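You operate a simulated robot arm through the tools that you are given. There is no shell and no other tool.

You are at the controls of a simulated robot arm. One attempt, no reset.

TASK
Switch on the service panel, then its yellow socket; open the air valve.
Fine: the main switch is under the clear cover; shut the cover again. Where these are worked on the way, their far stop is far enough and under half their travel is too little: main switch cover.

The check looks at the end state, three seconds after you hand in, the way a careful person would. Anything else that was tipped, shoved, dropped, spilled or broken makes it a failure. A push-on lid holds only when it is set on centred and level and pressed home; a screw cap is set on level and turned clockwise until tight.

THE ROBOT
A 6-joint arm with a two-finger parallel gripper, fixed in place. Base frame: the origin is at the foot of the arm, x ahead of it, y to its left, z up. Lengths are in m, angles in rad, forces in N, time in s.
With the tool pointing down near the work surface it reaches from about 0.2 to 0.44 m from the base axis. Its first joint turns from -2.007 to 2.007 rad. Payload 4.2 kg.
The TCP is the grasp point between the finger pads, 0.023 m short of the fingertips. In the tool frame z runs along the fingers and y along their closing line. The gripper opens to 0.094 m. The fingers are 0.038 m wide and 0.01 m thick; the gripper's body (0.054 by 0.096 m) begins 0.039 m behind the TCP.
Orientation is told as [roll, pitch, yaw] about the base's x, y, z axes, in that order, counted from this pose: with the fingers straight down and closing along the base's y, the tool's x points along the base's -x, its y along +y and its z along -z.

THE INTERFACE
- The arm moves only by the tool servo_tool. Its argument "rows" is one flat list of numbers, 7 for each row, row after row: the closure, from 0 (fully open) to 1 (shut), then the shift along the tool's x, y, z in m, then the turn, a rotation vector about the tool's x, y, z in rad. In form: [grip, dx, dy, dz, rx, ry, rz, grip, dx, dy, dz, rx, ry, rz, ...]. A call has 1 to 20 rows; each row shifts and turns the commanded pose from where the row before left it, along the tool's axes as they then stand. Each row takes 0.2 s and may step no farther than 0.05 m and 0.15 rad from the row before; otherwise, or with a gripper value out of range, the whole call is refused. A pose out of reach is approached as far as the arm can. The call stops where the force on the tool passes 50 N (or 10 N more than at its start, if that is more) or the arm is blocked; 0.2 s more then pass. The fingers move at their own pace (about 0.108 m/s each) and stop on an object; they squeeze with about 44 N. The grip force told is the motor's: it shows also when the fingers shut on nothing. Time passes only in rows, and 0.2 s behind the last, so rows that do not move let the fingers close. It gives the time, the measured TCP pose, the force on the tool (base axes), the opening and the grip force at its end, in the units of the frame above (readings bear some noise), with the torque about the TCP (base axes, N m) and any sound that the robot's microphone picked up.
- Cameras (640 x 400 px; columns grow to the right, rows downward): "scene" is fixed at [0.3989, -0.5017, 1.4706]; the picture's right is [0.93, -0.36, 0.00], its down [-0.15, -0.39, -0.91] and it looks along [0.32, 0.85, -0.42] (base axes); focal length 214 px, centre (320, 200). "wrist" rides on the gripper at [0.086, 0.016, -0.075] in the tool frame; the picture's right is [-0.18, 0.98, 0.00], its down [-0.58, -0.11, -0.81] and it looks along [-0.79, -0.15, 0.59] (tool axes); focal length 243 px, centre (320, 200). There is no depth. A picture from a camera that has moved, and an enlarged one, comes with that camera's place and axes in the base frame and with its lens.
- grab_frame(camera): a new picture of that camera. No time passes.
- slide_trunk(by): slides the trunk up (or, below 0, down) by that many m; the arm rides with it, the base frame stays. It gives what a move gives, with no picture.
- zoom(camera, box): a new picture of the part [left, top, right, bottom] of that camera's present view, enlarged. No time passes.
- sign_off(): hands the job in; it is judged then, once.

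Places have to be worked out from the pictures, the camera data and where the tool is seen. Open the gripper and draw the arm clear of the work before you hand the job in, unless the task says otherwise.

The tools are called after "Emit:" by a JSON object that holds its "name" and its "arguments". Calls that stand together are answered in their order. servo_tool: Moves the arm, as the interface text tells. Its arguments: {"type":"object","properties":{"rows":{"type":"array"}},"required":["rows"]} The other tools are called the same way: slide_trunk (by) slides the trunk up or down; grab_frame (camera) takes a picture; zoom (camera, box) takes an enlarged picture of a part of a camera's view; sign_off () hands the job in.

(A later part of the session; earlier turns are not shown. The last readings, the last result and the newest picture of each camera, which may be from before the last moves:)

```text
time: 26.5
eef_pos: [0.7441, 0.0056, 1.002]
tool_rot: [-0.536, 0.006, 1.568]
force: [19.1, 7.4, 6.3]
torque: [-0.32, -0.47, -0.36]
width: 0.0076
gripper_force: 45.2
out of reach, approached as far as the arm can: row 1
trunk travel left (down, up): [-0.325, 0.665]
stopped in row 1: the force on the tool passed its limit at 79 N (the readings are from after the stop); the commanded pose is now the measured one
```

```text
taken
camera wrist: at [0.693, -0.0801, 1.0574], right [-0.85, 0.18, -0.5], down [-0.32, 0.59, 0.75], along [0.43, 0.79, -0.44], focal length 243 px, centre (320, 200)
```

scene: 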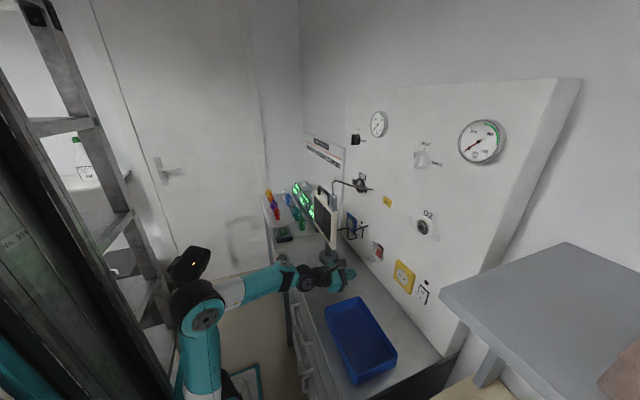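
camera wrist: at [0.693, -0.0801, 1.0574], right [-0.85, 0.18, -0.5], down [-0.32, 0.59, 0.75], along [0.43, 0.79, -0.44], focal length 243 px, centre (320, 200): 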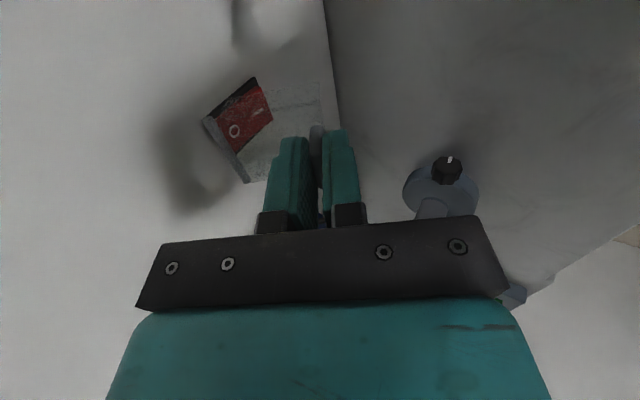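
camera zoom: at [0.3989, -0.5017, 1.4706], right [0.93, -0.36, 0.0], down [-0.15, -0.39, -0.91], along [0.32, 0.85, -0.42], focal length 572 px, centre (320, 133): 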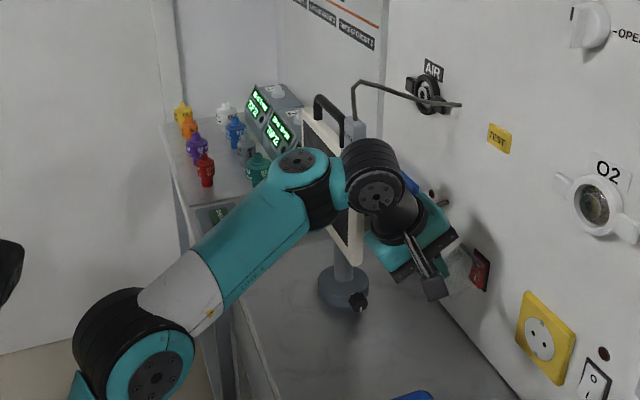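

The arm runs out of reach at this tilt with the trunk this low. I open the fingers slightly and see whether the cover stays where it is (≈60°).

Emit:
{"name": "servo_tool", "arguments": {"rows": [0.85, 0, 0, 0, 0, 0, 0, 0.75, 0, 0, 0, 0, 0, 0]}}

Emit:
{"name": "grab_frame", "arguments": {"camera": "wrist"}}

Emit:
{"name": "zoom", "arguments": {"camera": "scene", "box": [340, 220, 400, 280]}}

```text
time: 27.1
eef_pos: [0.7434, 0.0052, 1.0015]
tool_rot: [-0.532, 0.004, 1.569]
force: [-0.8, -0.2, 1.1]
torque: [0.0, -0.01, -0.02]
width: 0.0234
gripper_force: 0.0
trunk travel left (down, up): [-0.325, 0.665]
```

```text
taken
camera wrist: at [0.6916, -0.0807, 1.0572], right [-0.85, 0.18, -0.5], down [-0.31, 0.59, 0.75], along [0.43, 0.79, -0.44], focal length 243 px, centre (320, 200)
```

wrist: 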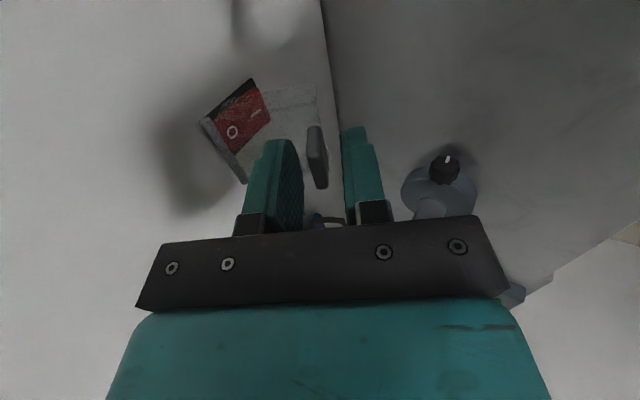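

```text
6.67 times, centred on (370, 250) of scene
camera zoom: at [0.3989, -0.5017, 1.4706], right [0.93, -0.36, 0.0], down [-0.15, -0.39, -0.91], along [0.32, 0.85, -0.42], focal length 1430 px, centre (-13, -133)
```

zoom: 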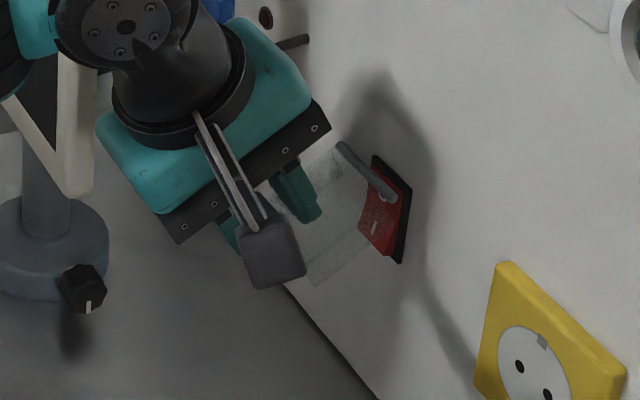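

The cover stays put on its own at about 60°. I withdraw the fingers off the tab, back away, level the tool and close the fingers, to push the cover further up from underneath.

Emit:
{"name": "servo_tool", "arguments": {"rows": [0.75, 0, 0, -0.04, 0, 0, 0, 0.75, 0, 0.043, -0.0255, 0, 0, 0, 0.75, 0, 0.017, -0.0102, 0, 0, 0, 0.8, 0, 0, 0, 0.13, 0, 0, 0.9, 0, 0, 0, 0.13, 0, 0, 1, 0, 0, 0, 0.13, 0, 0, 1, 0, 0, 0, 0.13, 0, 0, 1, 0, 0, 0, 0.13, 0, 0, 1, 0, 0, 0, 0.13, 0, 0, 1, 0, 0, 0, 0.13, 0, 0, 1, 0, 0, 0, 0.126, 0, 0]}}

Emit:
{"name": "grab_frame", "arguments": {"camera": "wrist"}}

Emit:
{"name": "zoom", "arguments": {"camera": "scene", "box": [340, 220, 400, 280]}}

```text
time: 29.5
eef_pos: [0.6755, -0.0003, 1.0389]
tool_rot: [-1.521, 0.053, 1.543]
force: [-0.4, 0.5, 0.1]
torque: [0.0, -0.05, 0.01]
width: 0.0002
gripper_force: 42.2
out of reach, approached as far as the arm can: row 1, 2, 3, 4, 5
trunk travel left (down, up): [-0.325, 0.665]
```

```text
taken
camera wrist: at [0.5977, -0.0851, 1.0314], right [-0.04, 0.13, -0.99], down [-0.78, 0.61, 0.12], along [0.62, 0.78, 0.08], focal length 243 px, centre (320, 200)
```

wrist: 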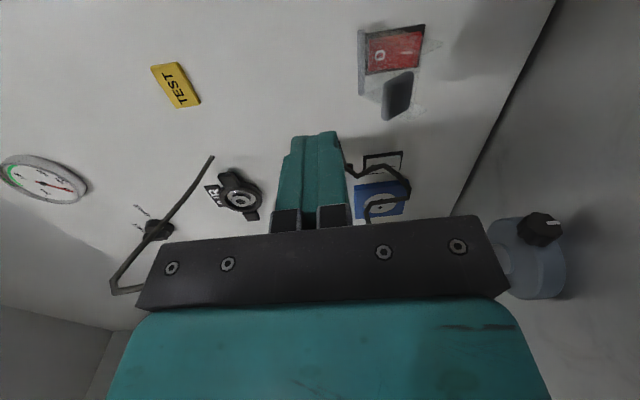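

```text
6.67 times, centred on (370, 250) of scene
camera zoom: at [0.3989, -0.5017, 1.4706], right [0.93, -0.36, 0.0], down [-0.15, -0.39, -0.91], along [0.32, 0.85, -0.42], focal length 1430 px, centre (-13, -133)
```

zoom: 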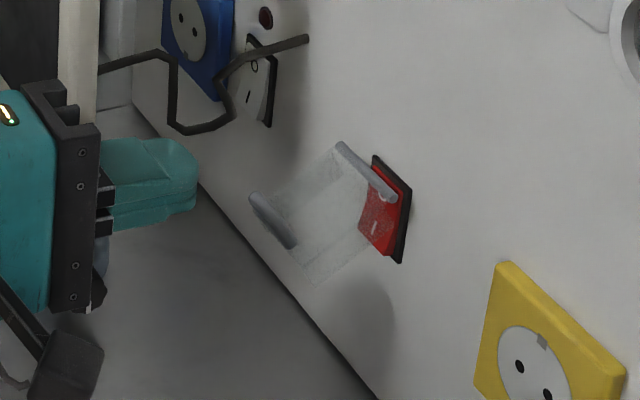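

The cover stayed near 60° with the rocker partly shielded. I straighten the tool's small tilt, then lower the trunk 0.10 to go under the cover's free edge.

Emit:
{"name": "servo_tool", "arguments": {"rows": [1, 0, 0, 0, 0.05, -0.03, 0.053, 1, -0.006, 0, -0.01, 0, 0, 0]}}

Emit:
{"name": "slide_trunk", "arguments": {"by": -0.1}}

Emit:
{"name": "grab_frame", "arguments": {"camera": "wrist"}}

Emit:
{"name": "zoom", "arguments": {"camera": "scene", "box": [320, 210, 400, 290]}}

```text
time: 30.1
eef_pos: [0.6642, 0.0058, 1.0396]
tool_rot: [-1.568, -0.002, 1.569]
force: [0.1, 0.7, -0.2]
torque: [-0.01, 0.03, 0.01]
width: 0.0
gripper_force: 42.6
trunk travel left (down, up): [-0.325, 0.665]
```

```text
time: 31.4
eef_pos: [0.6654, 0.006, 0.9391]
tool_rot: [-1.569, -0.003, 1.571]
force: [0.1, -0.2, -0.2]
torque: [0.0, 0.01, -0.01]
width: 0.0001
gripper_force: 42.8
trunk travel left (down, up): [-0.225, 0.765]
```

```text
taken
camera wrist: at [0.5911, -0.08, 0.9227], right [0.0, 0.19, -0.98], down [-0.81, 0.58, 0.11], along [0.59, 0.79, 0.15], focal length 243 px, centre (320, 200)
```

wrist: 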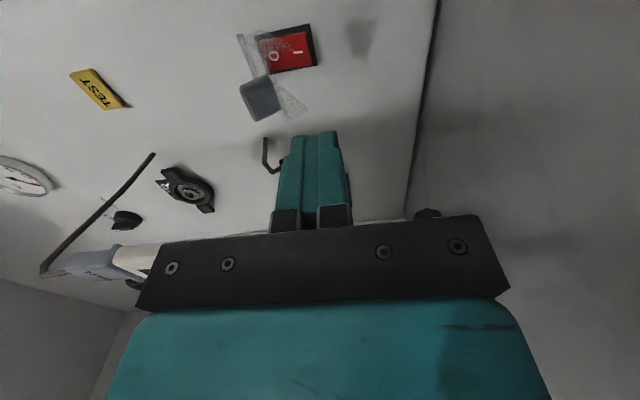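

```text
5.00 times, centred on (360, 250) of scene
camera zoom: at [0.3989, -0.5017, 1.4706], right [0.93, -0.36, 0.0], down [-0.15, -0.39, -0.91], along [0.32, 0.85, -0.42], focal length 1072 px, centre (120, -50)
```

zoom: 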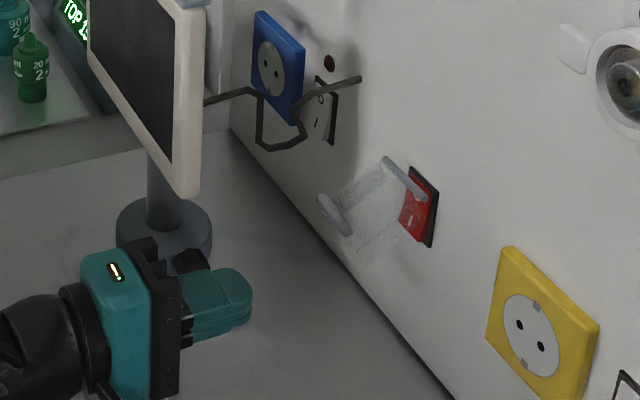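

I look closer at the cover's underside edge relative to the finger's plane.

Emit:
{"name": "zoom", "arguments": {"camera": "wrist", "box": [220, 10, 370, 150]}}

```text
2.86 times, centred on (295, 80) of wrist
camera zoom: at [0.5911, -0.08, 0.9227], right [0.0, 0.19, -0.98], down [-0.81, 0.58, 0.11], along [0.59, 0.79, 0.15], focal length 693 px, centre (391, 543)
```

zoom: 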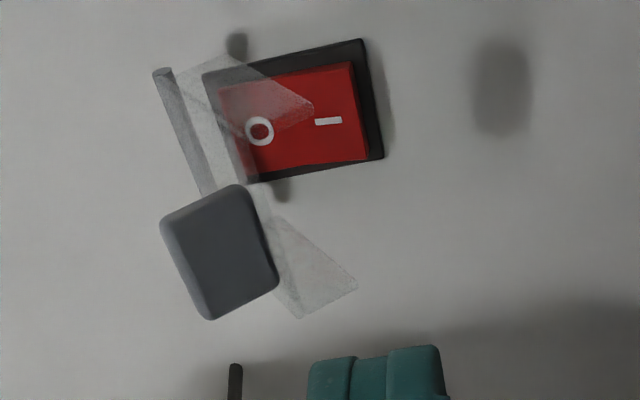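

The measured lower edge of the tilted cover, about (0.764, z 0.953), matches my hinge model at 60°. I slide the fingers in just below it, then raise.

Emit:
{"name": "servo_tool", "arguments": {"rows": [1, 0, 0.006, 0.031, 0, 0, 0, 1, 0, 0, 0.031, 0, 0, 0, 1, 0, 0, 0.031, 0, 0, 0]}}

Emit:
{"name": "servo_tool", "arguments": {"rows": [1, 0, -0.008, 0, 0, 0, 0, 1, 0, -0.008, 0, 0, 0, 0, 1, 0, -0.008, 0, 0, 0, 0]}}

Emit:
{"name": "grab_frame", "arguments": {"camera": "wrist"}}

Emit:
{"name": "zoom", "arguments": {"camera": "scene", "box": [330, 210, 410, 290]}}

```text
time: 32.2
eef_pos: [0.7597, 0.0064, 0.9344]
tool_rot: [-1.568, -0.002, 1.571]
force: [1.6, 0.4, 0.5]
torque: [-0.01, -0.04, 0.0]
width: 0.0
gripper_force: 42.6
trunk travel left (down, up): [-0.225, 0.765]
```

```text
time: 33.0
eef_pos: [0.7592, 0.0083, 0.9553]
tool_rot: [-1.565, -0.002, 1.569]
force: [-18.1, 0.1, -11.1]
torque: [0.25, -0.23, -0.39]
width: 0.0
gripper_force: 42.2
trunk travel left (down, up): [-0.225, 0.765]
```

```text
taken
camera wrist: at [0.6837, -0.0795, 0.9404], right [0.0, 0.19, -0.98], down [-0.81, 0.58, 0.11], along [0.59, 0.79, 0.15], focal length 243 px, centre (320, 200)
```

wrist: 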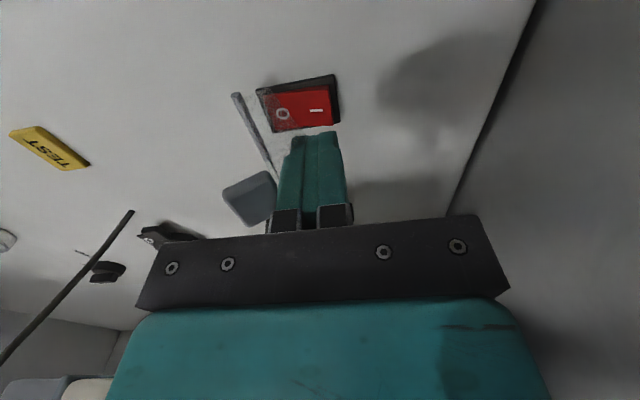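

```text
5.00 times, centred on (370, 250) of scene
camera zoom: at [0.3989, -0.5017, 1.4706], right [0.93, -0.36, 0.0], down [-0.15, -0.39, -0.91], along [0.32, 0.85, -0.42], focal length 1072 px, centre (70, -50)
```

zoom: 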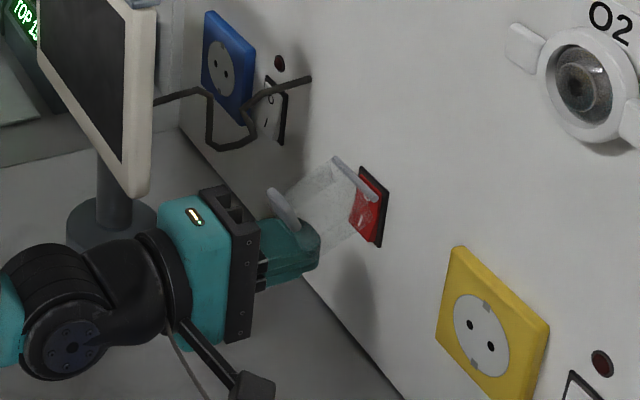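

The cover is rising further; the −x force shows its edge wants to travel outward over the finger. I follow the arc: up and slightly outward.

Emit:
{"name": "servo_tool", "arguments": {"rows": [1, 0, -0.003, -0.006, 0, 0, 0, 1, 0, -0.008, -0.005, 0, 0, 0, 1, 0, -0.008, -0.004, 0, 0, 0]}}

Emit:
{"name": "grab_frame", "arguments": {"camera": "wrist"}}

Emit:
{"name": "zoom", "arguments": {"camera": "scene", "box": [330, 210, 410, 290]}}

```text
time: 33.8
eef_pos: [0.7424, 0.0067, 0.9782]
tool_rot: [-1.567, -0.002, 1.57]
force: [1.1, 3.0, -0.5]
torque: [0.01, 0.01, 0.03]
width: 0.0
gripper_force: 42.1
trunk travel left (down, up): [-0.225, 0.765]
```

```text
taken
camera wrist: at [0.6692, -0.0798, 0.9606], right [0.0, 0.19, -0.98], down [-0.81, 0.58, 0.11], along [0.59, 0.79, 0.15], focal length 243 px, centre (320, 200)
```

wrist: 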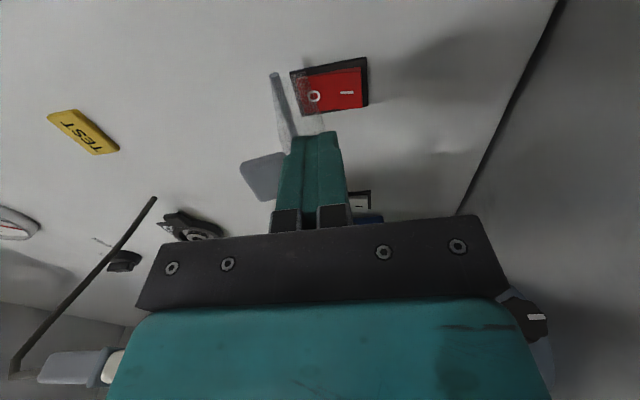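

```text
5.00 times, centred on (370, 250) of scene
camera zoom: at [0.3989, -0.5017, 1.4706], right [0.93, -0.36, 0.0], down [-0.15, -0.39, -0.91], along [0.32, 0.85, -0.42], focal length 1072 px, centre (70, -50)
```

zoom: 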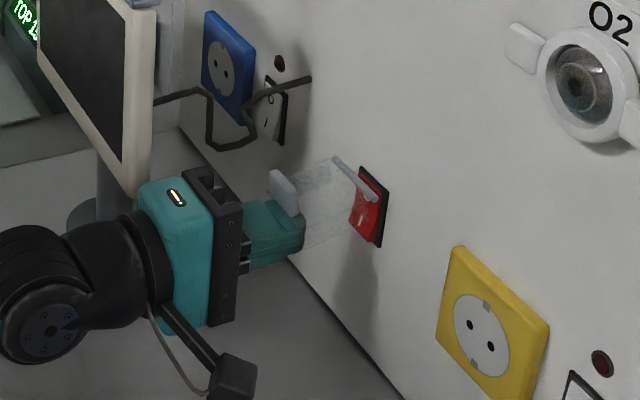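

The tab is now pointing up (≈90°). I raise a bit more to bring the cover past vertical toward its far stop.

Emit:
{"name": "servo_tool", "arguments": {"rows": [1, 0, -0.007, 0, 0, 0, 0, 1, 0, -0.007, 0, 0, 0, 0]}}

Emit:
{"name": "grab_frame", "arguments": {"camera": "wrist"}}

Emit:
{"name": "zoom", "arguments": {"camera": "scene", "box": [330, 210, 410, 290]}}

```text
time: 34.4
eef_pos: [0.7437, 0.0073, 0.9888]
tool_rot: [-1.57, -0.002, 1.573]
force: [-2.0, 6.7, -2.4]
torque: [-0.04, 0.09, 0.03]
width: 0.0
gripper_force: 42.6
trunk travel left (down, up): [-0.225, 0.765]
```

```text
taken
camera wrist: at [0.6691, -0.0799, 0.9735], right [0.0, 0.19, -0.98], down [-0.81, 0.58, 0.11], along [0.59, 0.79, 0.15], focal length 243 px, centre (320, 200)
```

wrist: 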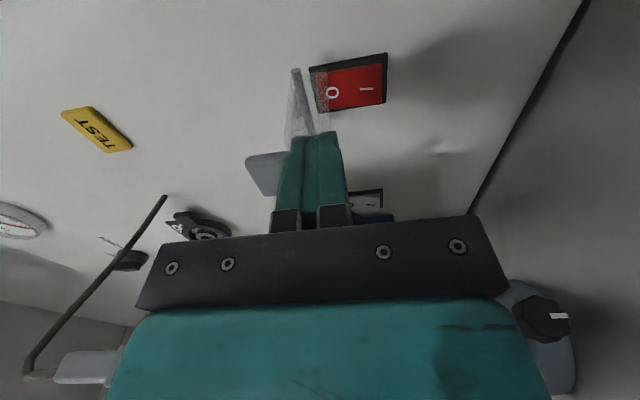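

```text
5.00 times, centred on (370, 250) of scene
camera zoom: at [0.3989, -0.5017, 1.4706], right [0.93, -0.36, 0.0], down [-0.15, -0.39, -0.91], along [0.32, 0.85, -0.42], focal length 1072 px, centre (70, -50)
```

zoom: 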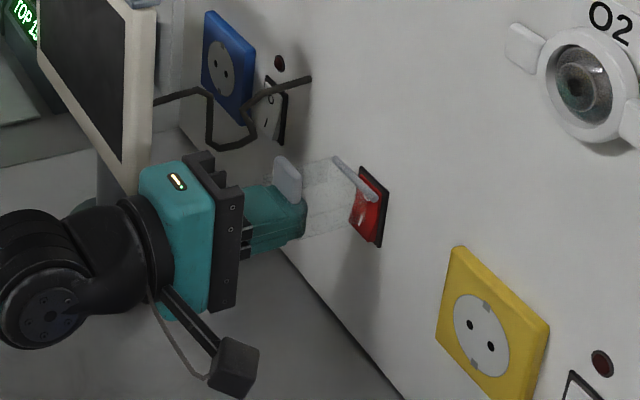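

Low force; the cover keeps moving. I raise further in small steps.

Emit:
{"name": "servo_tool", "arguments": {"rows": [1, 0, -0.007, 0, 0, 0, 0, 1, 0, -0.007, 0.002, 0, 0, 0]}}

Emit:
{"name": "grab_frame", "arguments": {"camera": "wrist"}}

Emit:
{"name": "zoom", "arguments": {"camera": "scene", "box": [330, 210, 410, 290]}}

```text
time: 35.0
eef_pos: [0.7449, 0.0066, 1.0048]
tool_rot: [-1.572, -0.003, 1.571]
force: [-2.3, 5.9, -1.2]
torque: [0.01, 0.08, 0.03]
width: 0.0
gripper_force: 42.6
trunk travel left (down, up): [-0.225, 0.765]
```

```text
taken
camera wrist: at [0.6716, -0.0797, 0.988], right [0.0, 0.19, -0.98], down [-0.81, 0.58, 0.11], along [0.59, 0.79, 0.15], focal length 243 px, centre (320, 200)
```

wrist: 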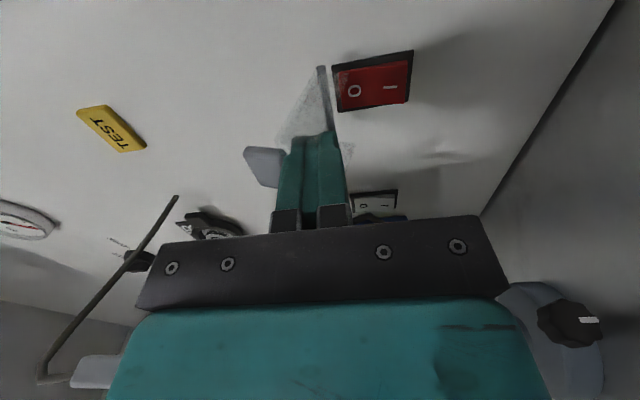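

```text
5.00 times, centred on (370, 250) of scene
camera zoom: at [0.3989, -0.5017, 1.4706], right [0.93, -0.36, 0.0], down [-0.15, -0.39, -0.91], along [0.32, 0.85, -0.42], focal length 1072 px, centre (70, -50)
```

zoom: 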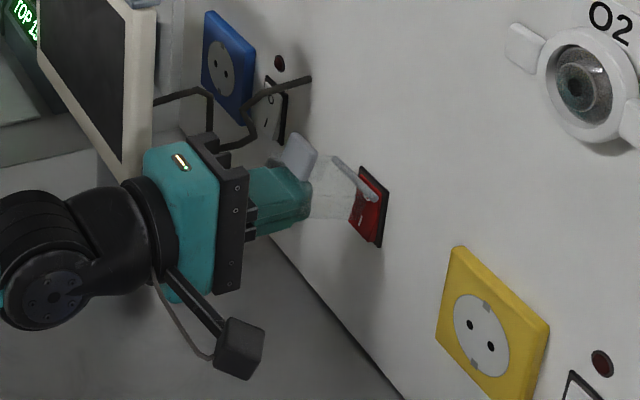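

Now clearly past vertical (~110°). One more rise to check for its far stop.

Emit:
{"name": "servo_tool", "arguments": {"rows": [1, 0, -0.007, 0.002, 0, 0, 0, 1, 0, -0.007, 0.002, 0, 0, 0]}}

Emit:
{"name": "zoom", "arguments": {"camera": "scene", "box": [330, 210, 410, 290]}}

```text
time: 35.5
eef_pos: [0.7468, 0.0074, 1.0069]
tool_rot: [-1.551, 0.0, 1.571]
force: [-22.0, -0.6, -12.0]
torque: [0.03, 0.09, -0.02]
width: 0.0002
gripper_force: 41.8
trunk travel left (down, up): [-0.225, 0.765]
stopped in row 2: the force on the tool passed its limit at 64 N (the readings are from after the stop); the commanded pose is now the measured one
```

```text
5.00 times, centred on (370, 250) of scene
camera zoom: at [0.3989, -0.5017, 1.4706], right [0.93, -0.36, 0.0], down [-0.15, -0.39, -0.91], along [0.32, 0.85, -0.42], focal length 1072 px, centre (70, -50)
```

zoom: 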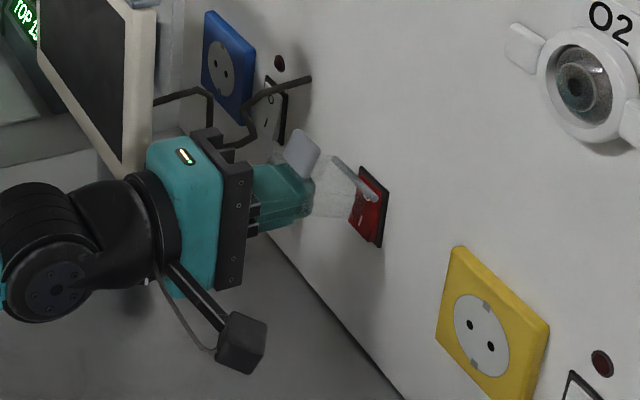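

The 64 N stop at ~115° shows the cover is at its far stop. I lower the finger out from under it to z≈0.952 and level with the rocker's "I" half.

Emit:
{"name": "servo_tool", "arguments": {"rows": [1, 0, 0.02, 0, 0.02, 0, 0, 1, 0, 0.02, 0, 0, 0, 0, 1, 0, 0.015, 0, 0, 0, 0]}}

Emit:
{"name": "zoom", "arguments": {"camera": "scene", "box": [330, 210, 410, 290]}}

Emit:
{"name": "grab_frame", "arguments": {"camera": "wrist"}}

```text
time: 36.3
eef_pos: [0.748, 0.0085, 0.952]
tool_rot: [-1.577, 0.0, 1.57]
force: [-0.3, 0.5, -0.6]
torque: [-0.01, -0.04, -0.01]
width: 0.0
gripper_force: 42.8
trunk travel left (down, up): [-0.225, 0.765]
```

```text
5.00 times, centred on (370, 250) of scene
camera zoom: at [0.3989, -0.5017, 1.4706], right [0.93, -0.36, 0.0], down [-0.15, -0.39, -0.91], along [0.32, 0.85, -0.42], focal length 1072 px, centre (70, -50)
```

zoom: 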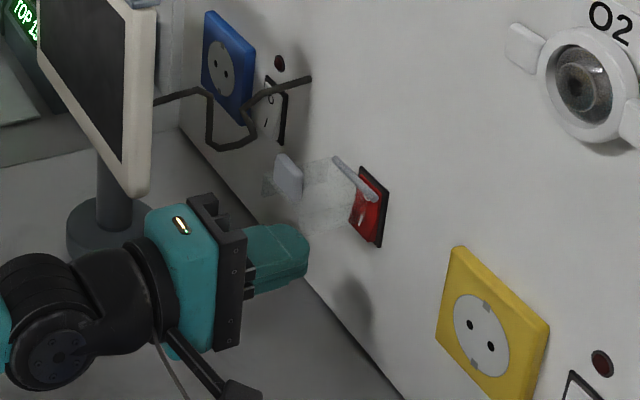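

```text
taken
camera wrist: at [0.6748, -0.0795, 0.9361], right [0.01, 0.18, -0.98], down [-0.81, 0.58, 0.1], along [0.59, 0.79, 0.15], focal length 243 px, centre (320, 200)
```

wrist: 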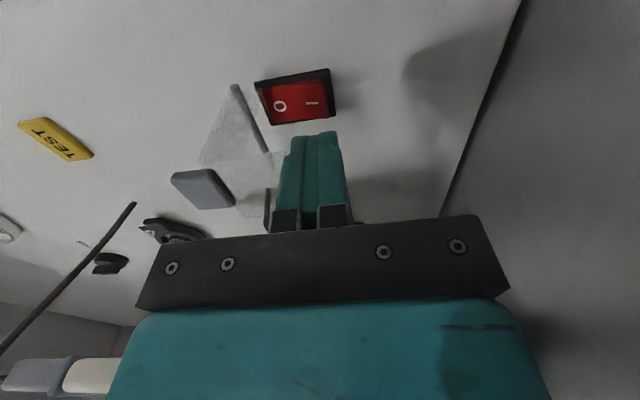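

The cover stays up (it relaxed slightly to ~95–100°). To keep the gripper body below its hanging wall I tip the tool up by 0.14 rad and lower it a touch, then move to just short of the rocker.

Emit:
{"name": "servo_tool", "arguments": {"rows": [1, 0, 0.007, 0, 0.14, 0, 0, 1, 0, 0.002, 0.015, 0, 0, 0, 1, 0, 0.002, 0.013, 0, 0, 0]}}

Emit:
{"name": "zoom", "arguments": {"camera": "scene", "box": [340, 210, 400, 270]}}

Emit:
{"name": "grab_frame", "arguments": {"camera": "wrist"}}

```text
time: 37.1
eef_pos: [0.7772, 0.0064, 0.9457]
tool_rot: [-1.716, 0.0, 1.571]
force: [-0.7, 0.6, -0.7]
torque: [0.0, 0.02, -0.01]
width: 0.0
gripper_force: 42.6
trunk travel left (down, up): [-0.225, 0.765]
```

```text
6.67 times, centred on (370, 240) of scene
camera zoom: at [0.3989, -0.5017, 1.4706], right [0.93, -0.36, 0.0], down [-0.15, -0.39, -0.91], along [0.32, 0.85, -0.42], focal length 1430 px, centre (-13, -67)
```

zoom: 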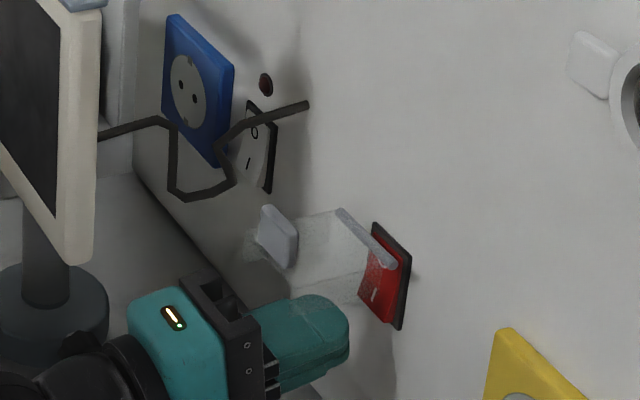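

```text
taken
camera wrist: at [0.706, -0.0798, 0.9194], right [0.14, 0.18, -0.97], down [-0.81, 0.58, -0.01], along [0.56, 0.79, 0.23], focal length 243 px, centre (320, 200)
```

wrist: 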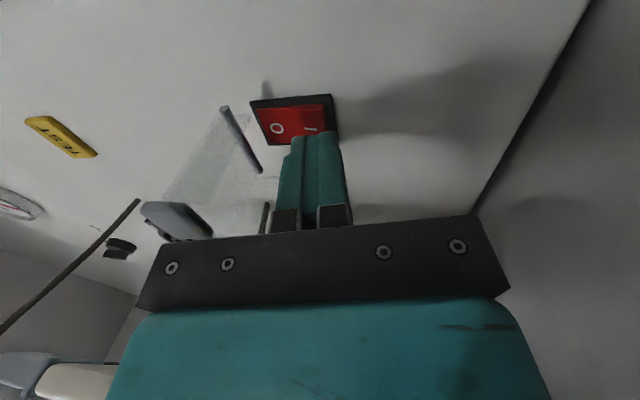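

The fingertips line up with the rocker's "I" half. I press forward in small steps until the rocker responds.

Emit:
{"name": "servo_tool", "arguments": {"rows": [1, 0, 0, 0.004, 0, 0, 0, 1, 0, 0, 0.004, 0, 0, 0, 1, 0, 0, 0.003, 0, 0, 0, 1, 0, 0, 0.003, 0, 0, 0]}}

Emit:
{"name": "zoom", "arguments": {"camera": "scene", "box": [340, 210, 400, 270]}}

Emit:
{"name": "zoom", "arguments": {"camera": "wrist", "box": [220, 70, 360, 180]}}

```text
time: 38.1
eef_pos: [0.7902, 0.0063, 0.9472]
tool_rot: [-1.715, 0.0, 1.572]
force: [0.5, 0.3, 0.0]
torque: [-0.04, -0.02, -0.01]
width: 0.0
gripper_force: 42.2
trunk travel left (down, up): [-0.225, 0.765]
```

```text
6.67 times, centred on (370, 240) of scene
camera zoom: at [0.3989, -0.5017, 1.4706], right [0.93, -0.36, 0.0], down [-0.15, -0.39, -0.91], along [0.32, 0.85, -0.42], focal length 1430 px, centre (-13, -67)
```

zoom: 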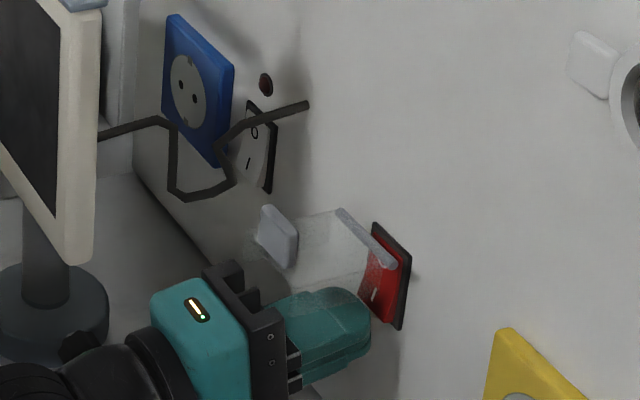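

```text
3.64 times, centred on (290, 125) of wrist
camera zoom: at [0.7192, -0.08, 0.9208], right [0.14, 0.18, -0.97], down [-0.81, 0.58, -0.01], along [0.56, 0.79, 0.23], focal length 882 px, centre (429, 473)
```

zoom: 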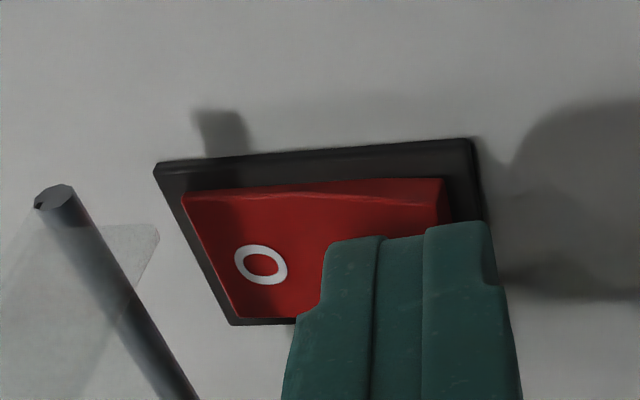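

No contact yet at tip x≈0.813. I continue pressing in 3 mm steps.

Emit:
{"name": "servo_tool", "arguments": {"rows": [1, 0, 0, 0.003, 0, 0, 0, 1, 0, 0, 0.003, 0, 0, 0, 1, 0, 0, 0.003, 0, 0, 0]}}

Emit:
{"name": "zoom", "arguments": {"camera": "wrist", "box": [220, 70, 360, 180]}}

```text
time: 38.9
eef_pos: [0.7946, 0.0065, 0.9532]
tool_rot: [-1.723, 0.001, 1.571]
force: [-33.2, -2.8, -7.8]
torque: [0.05, -1.51, 0.12]
width: 0.0001
gripper_force: 42.7
trunk travel left (down, up): [-0.225, 0.765]
stopped in row 3: the force on the tool passed its limit at 58 N (the readings are from after the stop); the commanded pose is now the measured one
```

```text
3.64 times, centred on (290, 125) of wrist
camera zoom: at [0.724, -0.0793, 0.9249], right [0.15, 0.18, -0.97], down [-0.81, 0.58, -0.01], along [0.56, 0.79, 0.24], focal length 882 px, centre (429, 473)
```

zoom: 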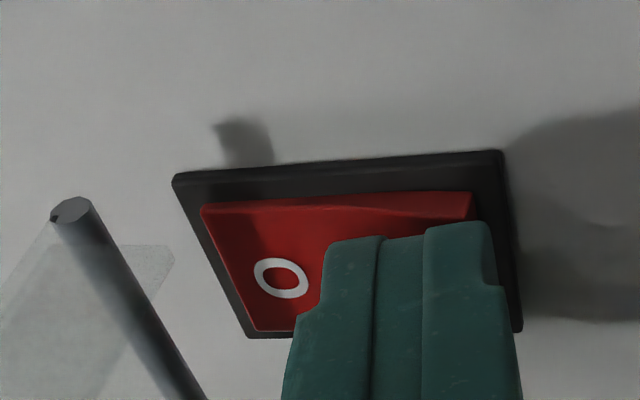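

Force rose to 58 N, so the rocker should have moved. I back off a little and look.

Emit:
{"name": "servo_tool", "arguments": {"rows": [1, 0, 0, -0.015, 0, 0, 0, 1, 0, 0.004, -0.015, 0, 0, 0, 1, 0, 0, -0.015, 0, 0, 0]}}

Emit:
{"name": "zoom", "arguments": {"camera": "wrist", "box": [220, 60, 360, 170]}}

Emit:
{"name": "zoom", "arguments": {"camera": "scene", "box": [350, 215, 400, 265]}}

```text
time: 39.7
eef_pos: [0.7519, 0.0068, 0.9406]
tool_rot: [-1.721, 0.001, 1.571]
force: [0.0, -0.8, -0.2]
torque: [0.01, 0.02, -0.01]
width: 0.0001
gripper_force: 42.5
trunk travel left (down, up): [-0.225, 0.765]
```

```text
3.64 times, centred on (290, 115) of wrist
camera zoom: at [0.6814, -0.0789, 0.9132], right [0.15, 0.18, -0.97], down [-0.81, 0.58, -0.01], along [0.56, 0.79, 0.23], focal length 882 px, centre (429, 509)
```

zoom: 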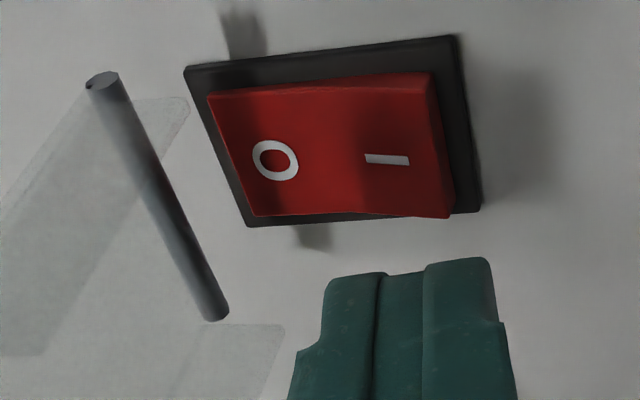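

```text
8.00 times, centred on (375, 240) of scene
camera zoom: at [0.3989, -0.5017, 1.4706], right [0.93, -0.36, 0.0], down [-0.15, -0.39, -0.91], along [0.32, 0.85, -0.42], focal length 1716 px, centre (-120, -120)
```

zoom: 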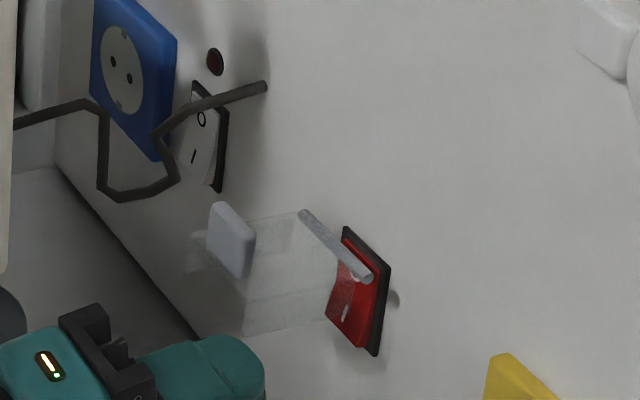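

The rocker still has its "I" side out: the flat fingertips were also bearing on the rocker's centre ridge. Remeasured, the rocker spans z 0.946–0.986, centre y≈0.004, so I press lower, near its bottom edge (tip centre z≈0.945).

Emit:
{"name": "servo_tool", "arguments": {"rows": [1, 0.0028, 0.002, 0.0163, 0, 0, 0, 1, 0, 0.002, 0.0165, 0, 0, 0, 1, 0, 0.0006, 0.004, 0, 0, 0, 1, 0, 0.0006, 0.004, 0, 0, 0]}}

Emit:
{"name": "zoom", "arguments": {"camera": "wrist", "box": [220, 60, 360, 170]}}

```text
time: 40.7
eef_pos: [0.7941, 0.0043, 0.9407]
tool_rot: [-1.718, 0.0, 1.57]
force: [0.2, 0.0, 0.9]
torque: [0.0, -0.01, -0.01]
width: 0.0
gripper_force: 43.2
trunk travel left (down, up): [-0.225, 0.765]
```

```text
3.64 times, centred on (290, 115) of wrist
camera zoom: at [0.7234, -0.0811, 0.9136], right [0.15, 0.18, -0.97], down [-0.81, 0.58, -0.01], along [0.56, 0.79, 0.23], focal length 882 px, centre (429, 509)
```

zoom: 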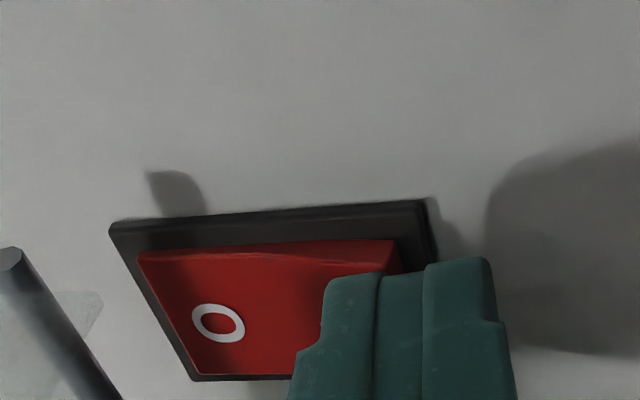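

No contact yet; the upper finger overlaps the rocker's bottom portion. I keep pressing forward in 2–3 mm steps.

Emit:
{"name": "servo_tool", "arguments": {"rows": [1, 0, 0.0004, 0.003, 0, 0, 0, 1, 0, 0.0004, 0.003, 0, 0, 0, 1, 0, 0.0004, 0.003, 0, 0, 0]}}

Emit:
{"name": "zoom", "arguments": {"camera": "wrist", "box": [220, 60, 360, 170]}}

```text
time: 41.5
eef_pos: [0.8027, 0.0044, 0.9407]
tool_rot: [-1.721, 0.0, 1.573]
force: [-10.7, 0.1, -2.5]
torque: [0.01, -0.03, 0.04]
width: 0.0002
gripper_force: 42.9
trunk travel left (down, up): [-0.225, 0.765]
```

```text
3.64 times, centred on (290, 115) of wrist
camera zoom: at [0.7323, -0.0817, 0.9134], right [0.15, 0.18, -0.97], down [-0.81, 0.58, -0.01], along [0.56, 0.79, 0.23], focal length 882 px, centre (429, 509)
```

zoom: 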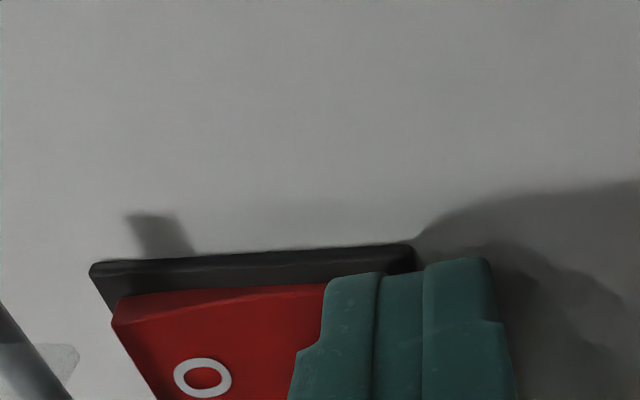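

The rocker's "O" end now stands proud, so it seems to have tipped. I back off and check.

Emit:
{"name": "servo_tool", "arguments": {"rows": [1, 0, -0.001, -0.015, 0, 0, 0, 1, 0, 0, -0.02, 0, 0, 0, 1, 0, 0, -0.02, 0, 0, 0]}}

Emit:
{"name": "zoom", "arguments": {"camera": "wrist", "box": [220, 60, 360, 170]}}

Emit:
{"name": "zoom", "arguments": {"camera": "scene", "box": [350, 215, 400, 265]}}

Emit:
{"name": "grab_frame", "arguments": {"camera": "scene"}}

```text
time: 42.3
eef_pos: [0.7497, 0.0053, 0.9349]
tool_rot: [-1.718, 0.0, 1.572]
force: [0.0, 1.1, 0.4]
torque: [0.02, 0.0, -0.01]
width: 0.0003
gripper_force: 42.5
trunk travel left (down, up): [-0.225, 0.765]
```

```text
3.64 times, centred on (290, 115) of wrist
camera zoom: at [0.6785, -0.0813, 0.9074], right [0.15, 0.18, -0.97], down [-0.81, 0.58, -0.01], along [0.56, 0.79, 0.23], focal length 882 px, centre (429, 509)
```

zoom: 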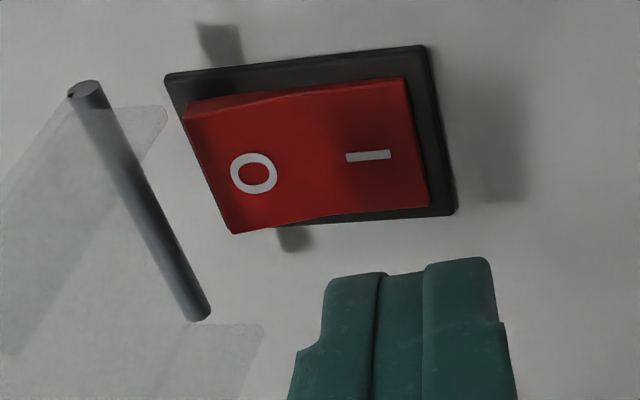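

```text
8.00 times, centred on (375, 240) of scene
camera zoom: at [0.3989, -0.5017, 1.4706], right [0.93, -0.36, 0.0], down [-0.15, -0.39, -0.91], along [0.32, 0.85, -0.42], focal length 1716 px, centre (-120, -120)
```

zoom: 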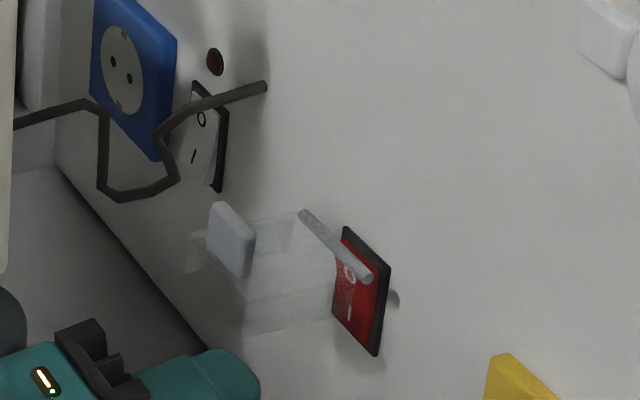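

```text
taken
```

scene: 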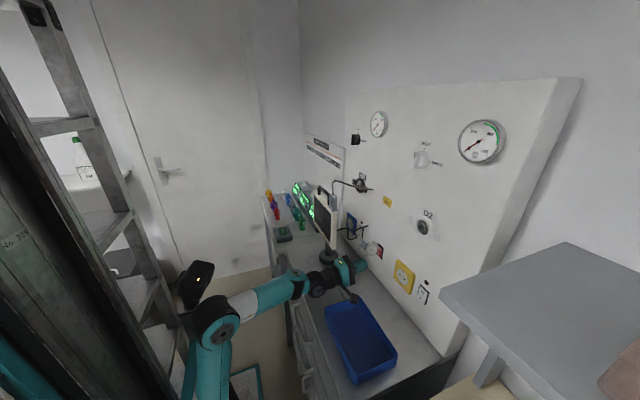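

The main switch is now on ("I" side in). Next I close the cover: retreat, level the tool, and raise the trunk so the fingers can come over the top of the raised cover.

Emit:
{"name": "servo_tool", "arguments": {"rows": [1, 0, -0.0066, -0.0445, 0, 0, 0, 1, 0, -0.0066, -0.0445, -0.147, 0, 0]}}

Emit:
{"name": "slide_trunk", "arguments": {"by": 0.14}}

Emit:
{"name": "grab_frame", "arguments": {"camera": "wrist"}}

Emit:
{"name": "zoom", "arguments": {"camera": "scene", "box": [320, 190, 400, 270]}}

```text
time: 42.9
eef_pos: [0.6598, 0.0053, 0.9361]
tool_rot: [-1.571, 0.001, 1.572]
force: [-0.2, -0.5, 0.4]
torque: [0.0, 0.01, 0.0]
width: 0.0
gripper_force: 42.2
trunk travel left (down, up): [-0.225, 0.765]
```

```text
time: 44.6
eef_pos: [0.6592, 0.0052, 1.0755]
tool_rot: [-1.573, -0.001, 1.569]
force: [0.5, -0.5, 0.1]
torque: [-0.04, 0.01, -0.03]
width: 0.0
gripper_force: 42.5
trunk travel left (down, up): [-0.365, 0.625]
```

```text
taken
camera wrist: at [0.585, -0.0815, 1.0594], right [0.0, 0.18, -0.98], down [-0.81, 0.58, 0.11], along [0.59, 0.79, 0.15], focal length 243 px, centre (320, 200)
```

wrist: 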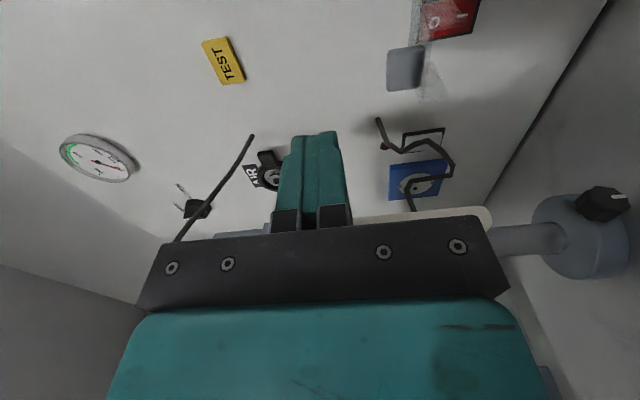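

```text
5.00 times, centred on (360, 230) of scene
camera zoom: at [0.3989, -0.5017, 1.4706], right [0.93, -0.36, 0.0], down [-0.15, -0.39, -0.91], along [0.32, 0.85, -0.42], focal length 1072 px, centre (120, 50)
```

zoom: 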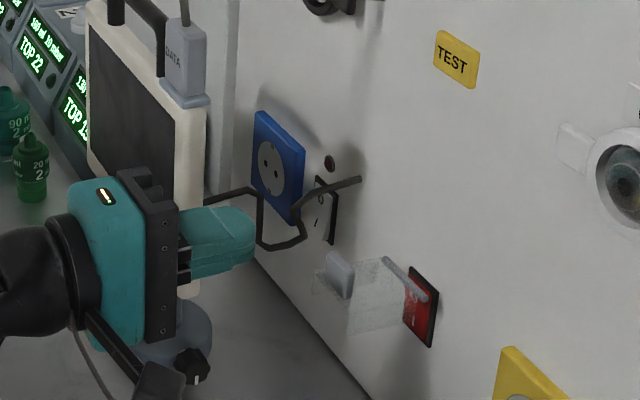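

The fingers clear the raised tab (tip ≈1.033). I advance over the cover and then begin pressing down.

Emit:
{"name": "servo_tool", "arguments": {"rows": [1, 0.001, 0, 0.031, 0, 0, 0, 1, 0, 0, 0.031, 0, 0, 0, 1, 0, 0, 0.031, 0, 0, 0, 1, 0, 0.015, 0, 0, 0, 0, 1, 0, 0.015, 0, 0, 0, 0, 1, 0, 0.01, 0, 0, 0, 0]}}

Emit:
{"name": "grab_frame", "arguments": {"camera": "wrist"}}

Emit:
{"name": "zoom", "arguments": {"camera": "scene", "box": [330, 200, 410, 280]}}

```text
time: 46.0
eef_pos: [0.7517, 0.0058, 1.0365]
tool_rot: [-1.571, -0.001, 1.572]
force: [0.0, 0.0, 0.5]
torque: [0.01, 0.01, 0.0]
width: 0.0002
gripper_force: 42.8
trunk travel left (down, up): [-0.365, 0.625]
```

```text
taken
camera wrist: at [0.6775, -0.0815, 1.0195], right [0.0, 0.18, -0.98], down [-0.81, 0.58, 0.11], along [0.59, 0.79, 0.15], focal length 243 px, centre (320, 200)
```

wrist: 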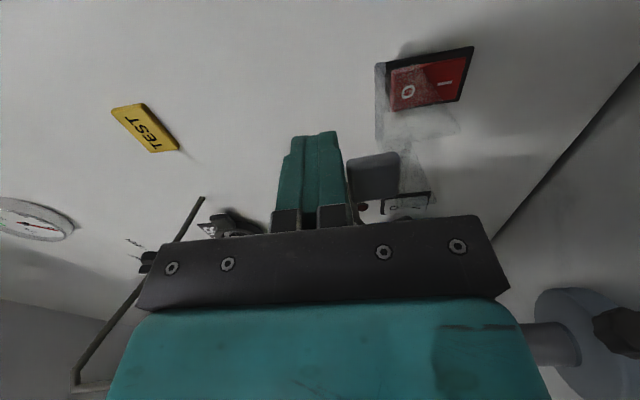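

```text
5.00 times, centred on (370, 240) of scene
camera zoom: at [0.3989, -0.5017, 1.4706], right [0.93, -0.36, 0.0], down [-0.15, -0.39, -0.91], along [0.32, 0.85, -0.42], focal length 1072 px, centre (70, 0)
```

zoom: 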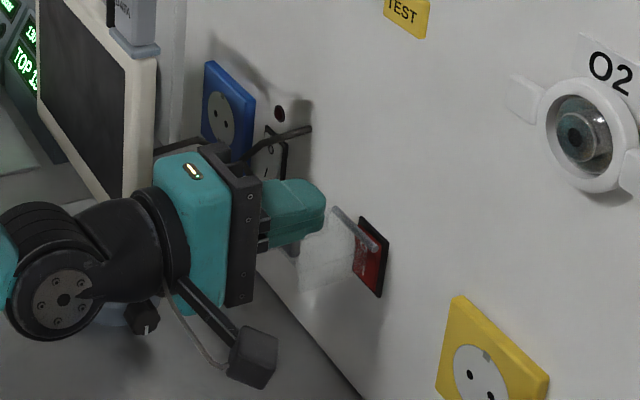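

The finger's underside is right above the tab. I press down in 8 mm steps.

Emit:
{"name": "servo_tool", "arguments": {"rows": [1, 0, 0.008, 0, 0, 0, 0, 1, 0, 0.008, 0, 0, 0, 0, 1, 0, 0.008, 0, 0, 0, 0]}}

Emit:
{"name": "grab_frame", "arguments": {"camera": "wrist"}}

Emit:
{"name": "zoom", "arguments": {"camera": "scene", "box": [330, 200, 410, 280]}}

```text
time: 46.8
eef_pos: [0.7529, 0.0044, 1.0114]
tool_rot: [-1.574, 0.0, 1.571]
force: [0.8, 0.4, 0.8]
torque: [0.0, -0.03, 0.0]
width: 0.0
gripper_force: 42.5
trunk travel left (down, up): [-0.365, 0.625]
```

```text
taken
camera wrist: at [0.6779, -0.0825, 0.9952], right [0.0, 0.18, -0.98], down [-0.81, 0.58, 0.11], along [0.59, 0.79, 0.15], focal length 243 px, centre (320, 200)
```

wrist: 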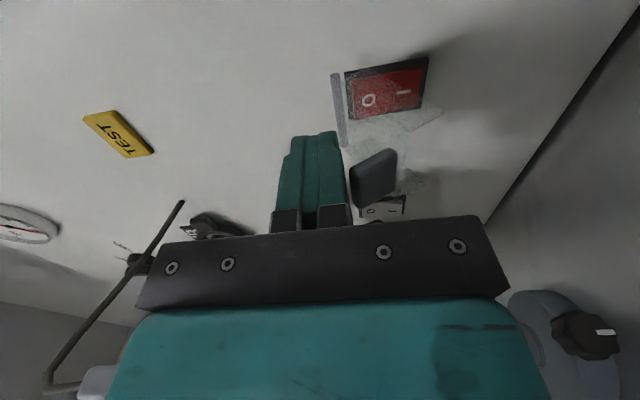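

```text
5.00 times, centred on (370, 240) of scene
camera zoom: at [0.3989, -0.5017, 1.4706], right [0.93, -0.36, 0.0], down [-0.15, -0.39, -0.91], along [0.32, 0.85, -0.42], focal length 1072 px, centre (70, 0)
```

zoom: 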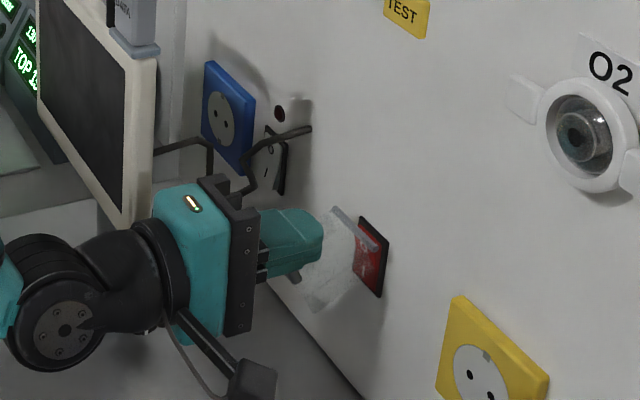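

The cover is being pushed down with almost no force (~70° now). I continue downward.

Emit:
{"name": "servo_tool", "arguments": {"rows": [1, 0, 0.01, 0, 0, 0, 0, 1, 0, 0.01, 0, 0, 0, 0, 1, 0, 0.01, 0, 0, 0, 0]}}

Emit:
{"name": "grab_frame", "arguments": {"camera": "wrist"}}

Emit:
{"name": "zoom", "arguments": {"camera": "scene", "box": [330, 200, 410, 280]}}

```text
time: 47.6
eef_pos: [0.7524, 0.0032, 0.9803]
tool_rot: [-1.573, 0.001, 1.572]
force: [0.1, 0.8, -0.8]
torque: [0.01, 0.03, -0.01]
width: 0.0
gripper_force: 42.3
trunk travel left (down, up): [-0.365, 0.625]
```

```text
taken
camera wrist: at [0.678, -0.0829, 0.9649], right [0.0, 0.18, -0.98], down [-0.81, 0.58, 0.11], along [0.59, 0.79, 0.15], focal length 243 px, centre (320, 200)
```

wrist: 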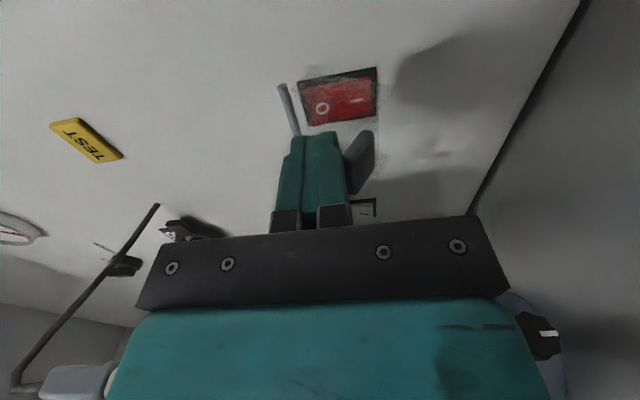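

```text
5.00 times, centred on (370, 240) of scene
camera zoom: at [0.3989, -0.5017, 1.4706], right [0.93, -0.36, 0.0], down [-0.15, -0.39, -0.91], along [0.32, 0.85, -0.42], focal length 1072 px, centre (70, 0)
```

zoom: 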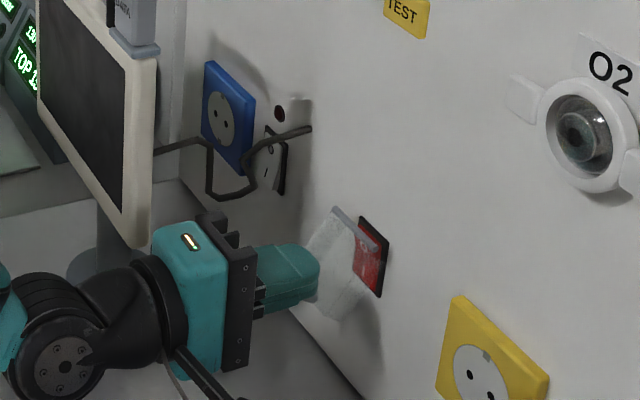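

About 40° now. I continue down 18 mm, which should bring it close to shut.

Emit:
{"name": "servo_tool", "arguments": {"rows": [1, 0, 0.009, 0, 0, 0, 0, 1, 0, 0.009, 0, 0, 0, 0]}}

Emit:
{"name": "grab_frame", "arguments": {"camera": "wrist"}}

Emit:
{"name": "zoom", "arguments": {"camera": "scene", "box": [340, 210, 400, 270]}}

```text
time: 48.2
eef_pos: [0.7522, 0.0049, 0.9674]
tool_rot: [-1.582, -0.003, 1.57]
force: [15.9, -0.2, 15.6]
torque: [0.08, -0.41, -0.09]
width: 0.0
gripper_force: 42.3
trunk travel left (down, up): [-0.365, 0.625]
```

```text
taken
camera wrist: at [0.6791, -0.0824, 0.9495], right [0.01, 0.19, -0.98], down [-0.81, 0.58, 0.1], along [0.59, 0.79, 0.16], focal length 243 px, centre (320, 200)
```

wrist: 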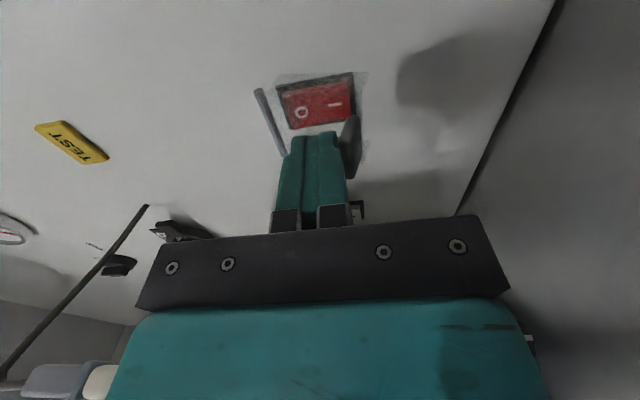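

```text
6.67 times, centred on (370, 240) of scene
camera zoom: at [0.3989, -0.5017, 1.4706], right [0.93, -0.36, 0.0], down [-0.15, -0.39, -0.91], along [0.32, 0.85, -0.42], focal length 1430 px, centre (-13, -67)
```

zoom: 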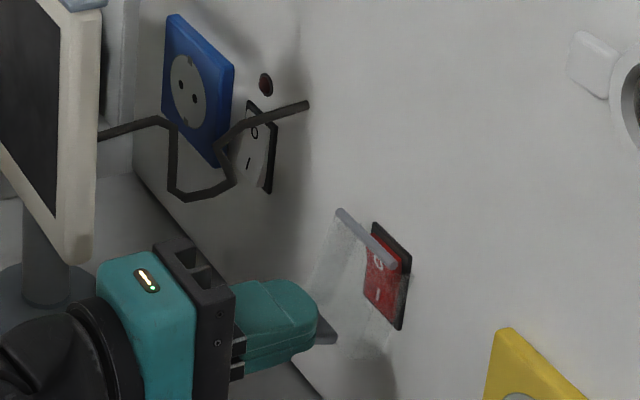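

The cover is at ~20° with the finger bearing on the tab. I lift slightly off the tab and push the front face toward the panel with the fingertips.

Emit:
{"name": "servo_tool", "arguments": {"rows": [1, 0, -0.009, 0, 0, 0, 0, 1, 0, 0, 0.007, 0, 0, 0, 1, 0, 0, 0.007, 0, 0, 0, 1, 0, 0, 0.006, 0, 0, 0, 1, 0, 0, 0.005, 0, 0, 0]}}

Emit:
{"name": "grab_frame", "arguments": {"camera": "wrist"}}

Emit:
{"name": "zoom", "arguments": {"camera": "scene", "box": [340, 210, 400, 270]}}

```text
time: 49.4
eef_pos: [0.7769, 0.0043, 0.9727]
tool_rot: [-1.573, 0.001, 1.573]
force: [-0.5, -0.3, 0.1]
torque: [0.0, 0.03, -0.01]
width: 0.0002
gripper_force: 42.2
trunk travel left (down, up): [-0.365, 0.625]
```

```text
taken
camera wrist: at [0.7029, -0.0822, 0.9564], right [0.0, 0.18, -0.98], down [-0.81, 0.58, 0.11], along [0.59, 0.79, 0.15], focal length 243 px, centre (320, 200)
```

wrist: 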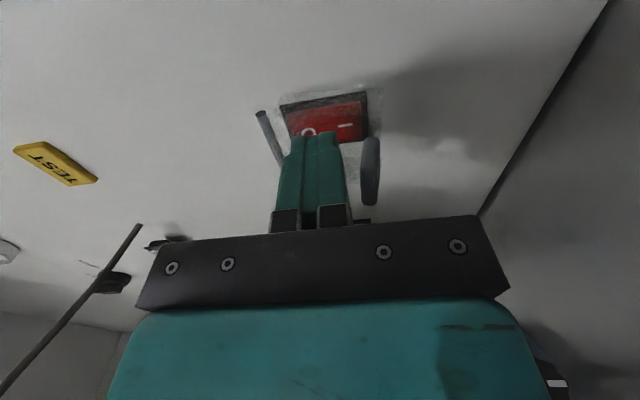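

```text
6.67 times, centred on (370, 240) of scene
camera zoom: at [0.3989, -0.5017, 1.4706], right [0.93, -0.36, 0.0], down [-0.15, -0.39, -0.91], along [0.32, 0.85, -0.42], focal length 1430 px, centre (-13, -67)
```

zoom: 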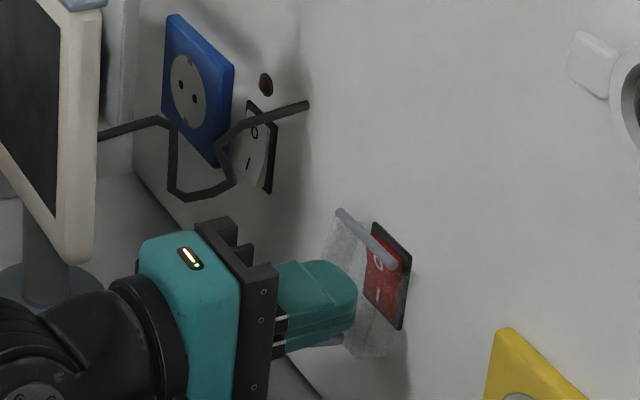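

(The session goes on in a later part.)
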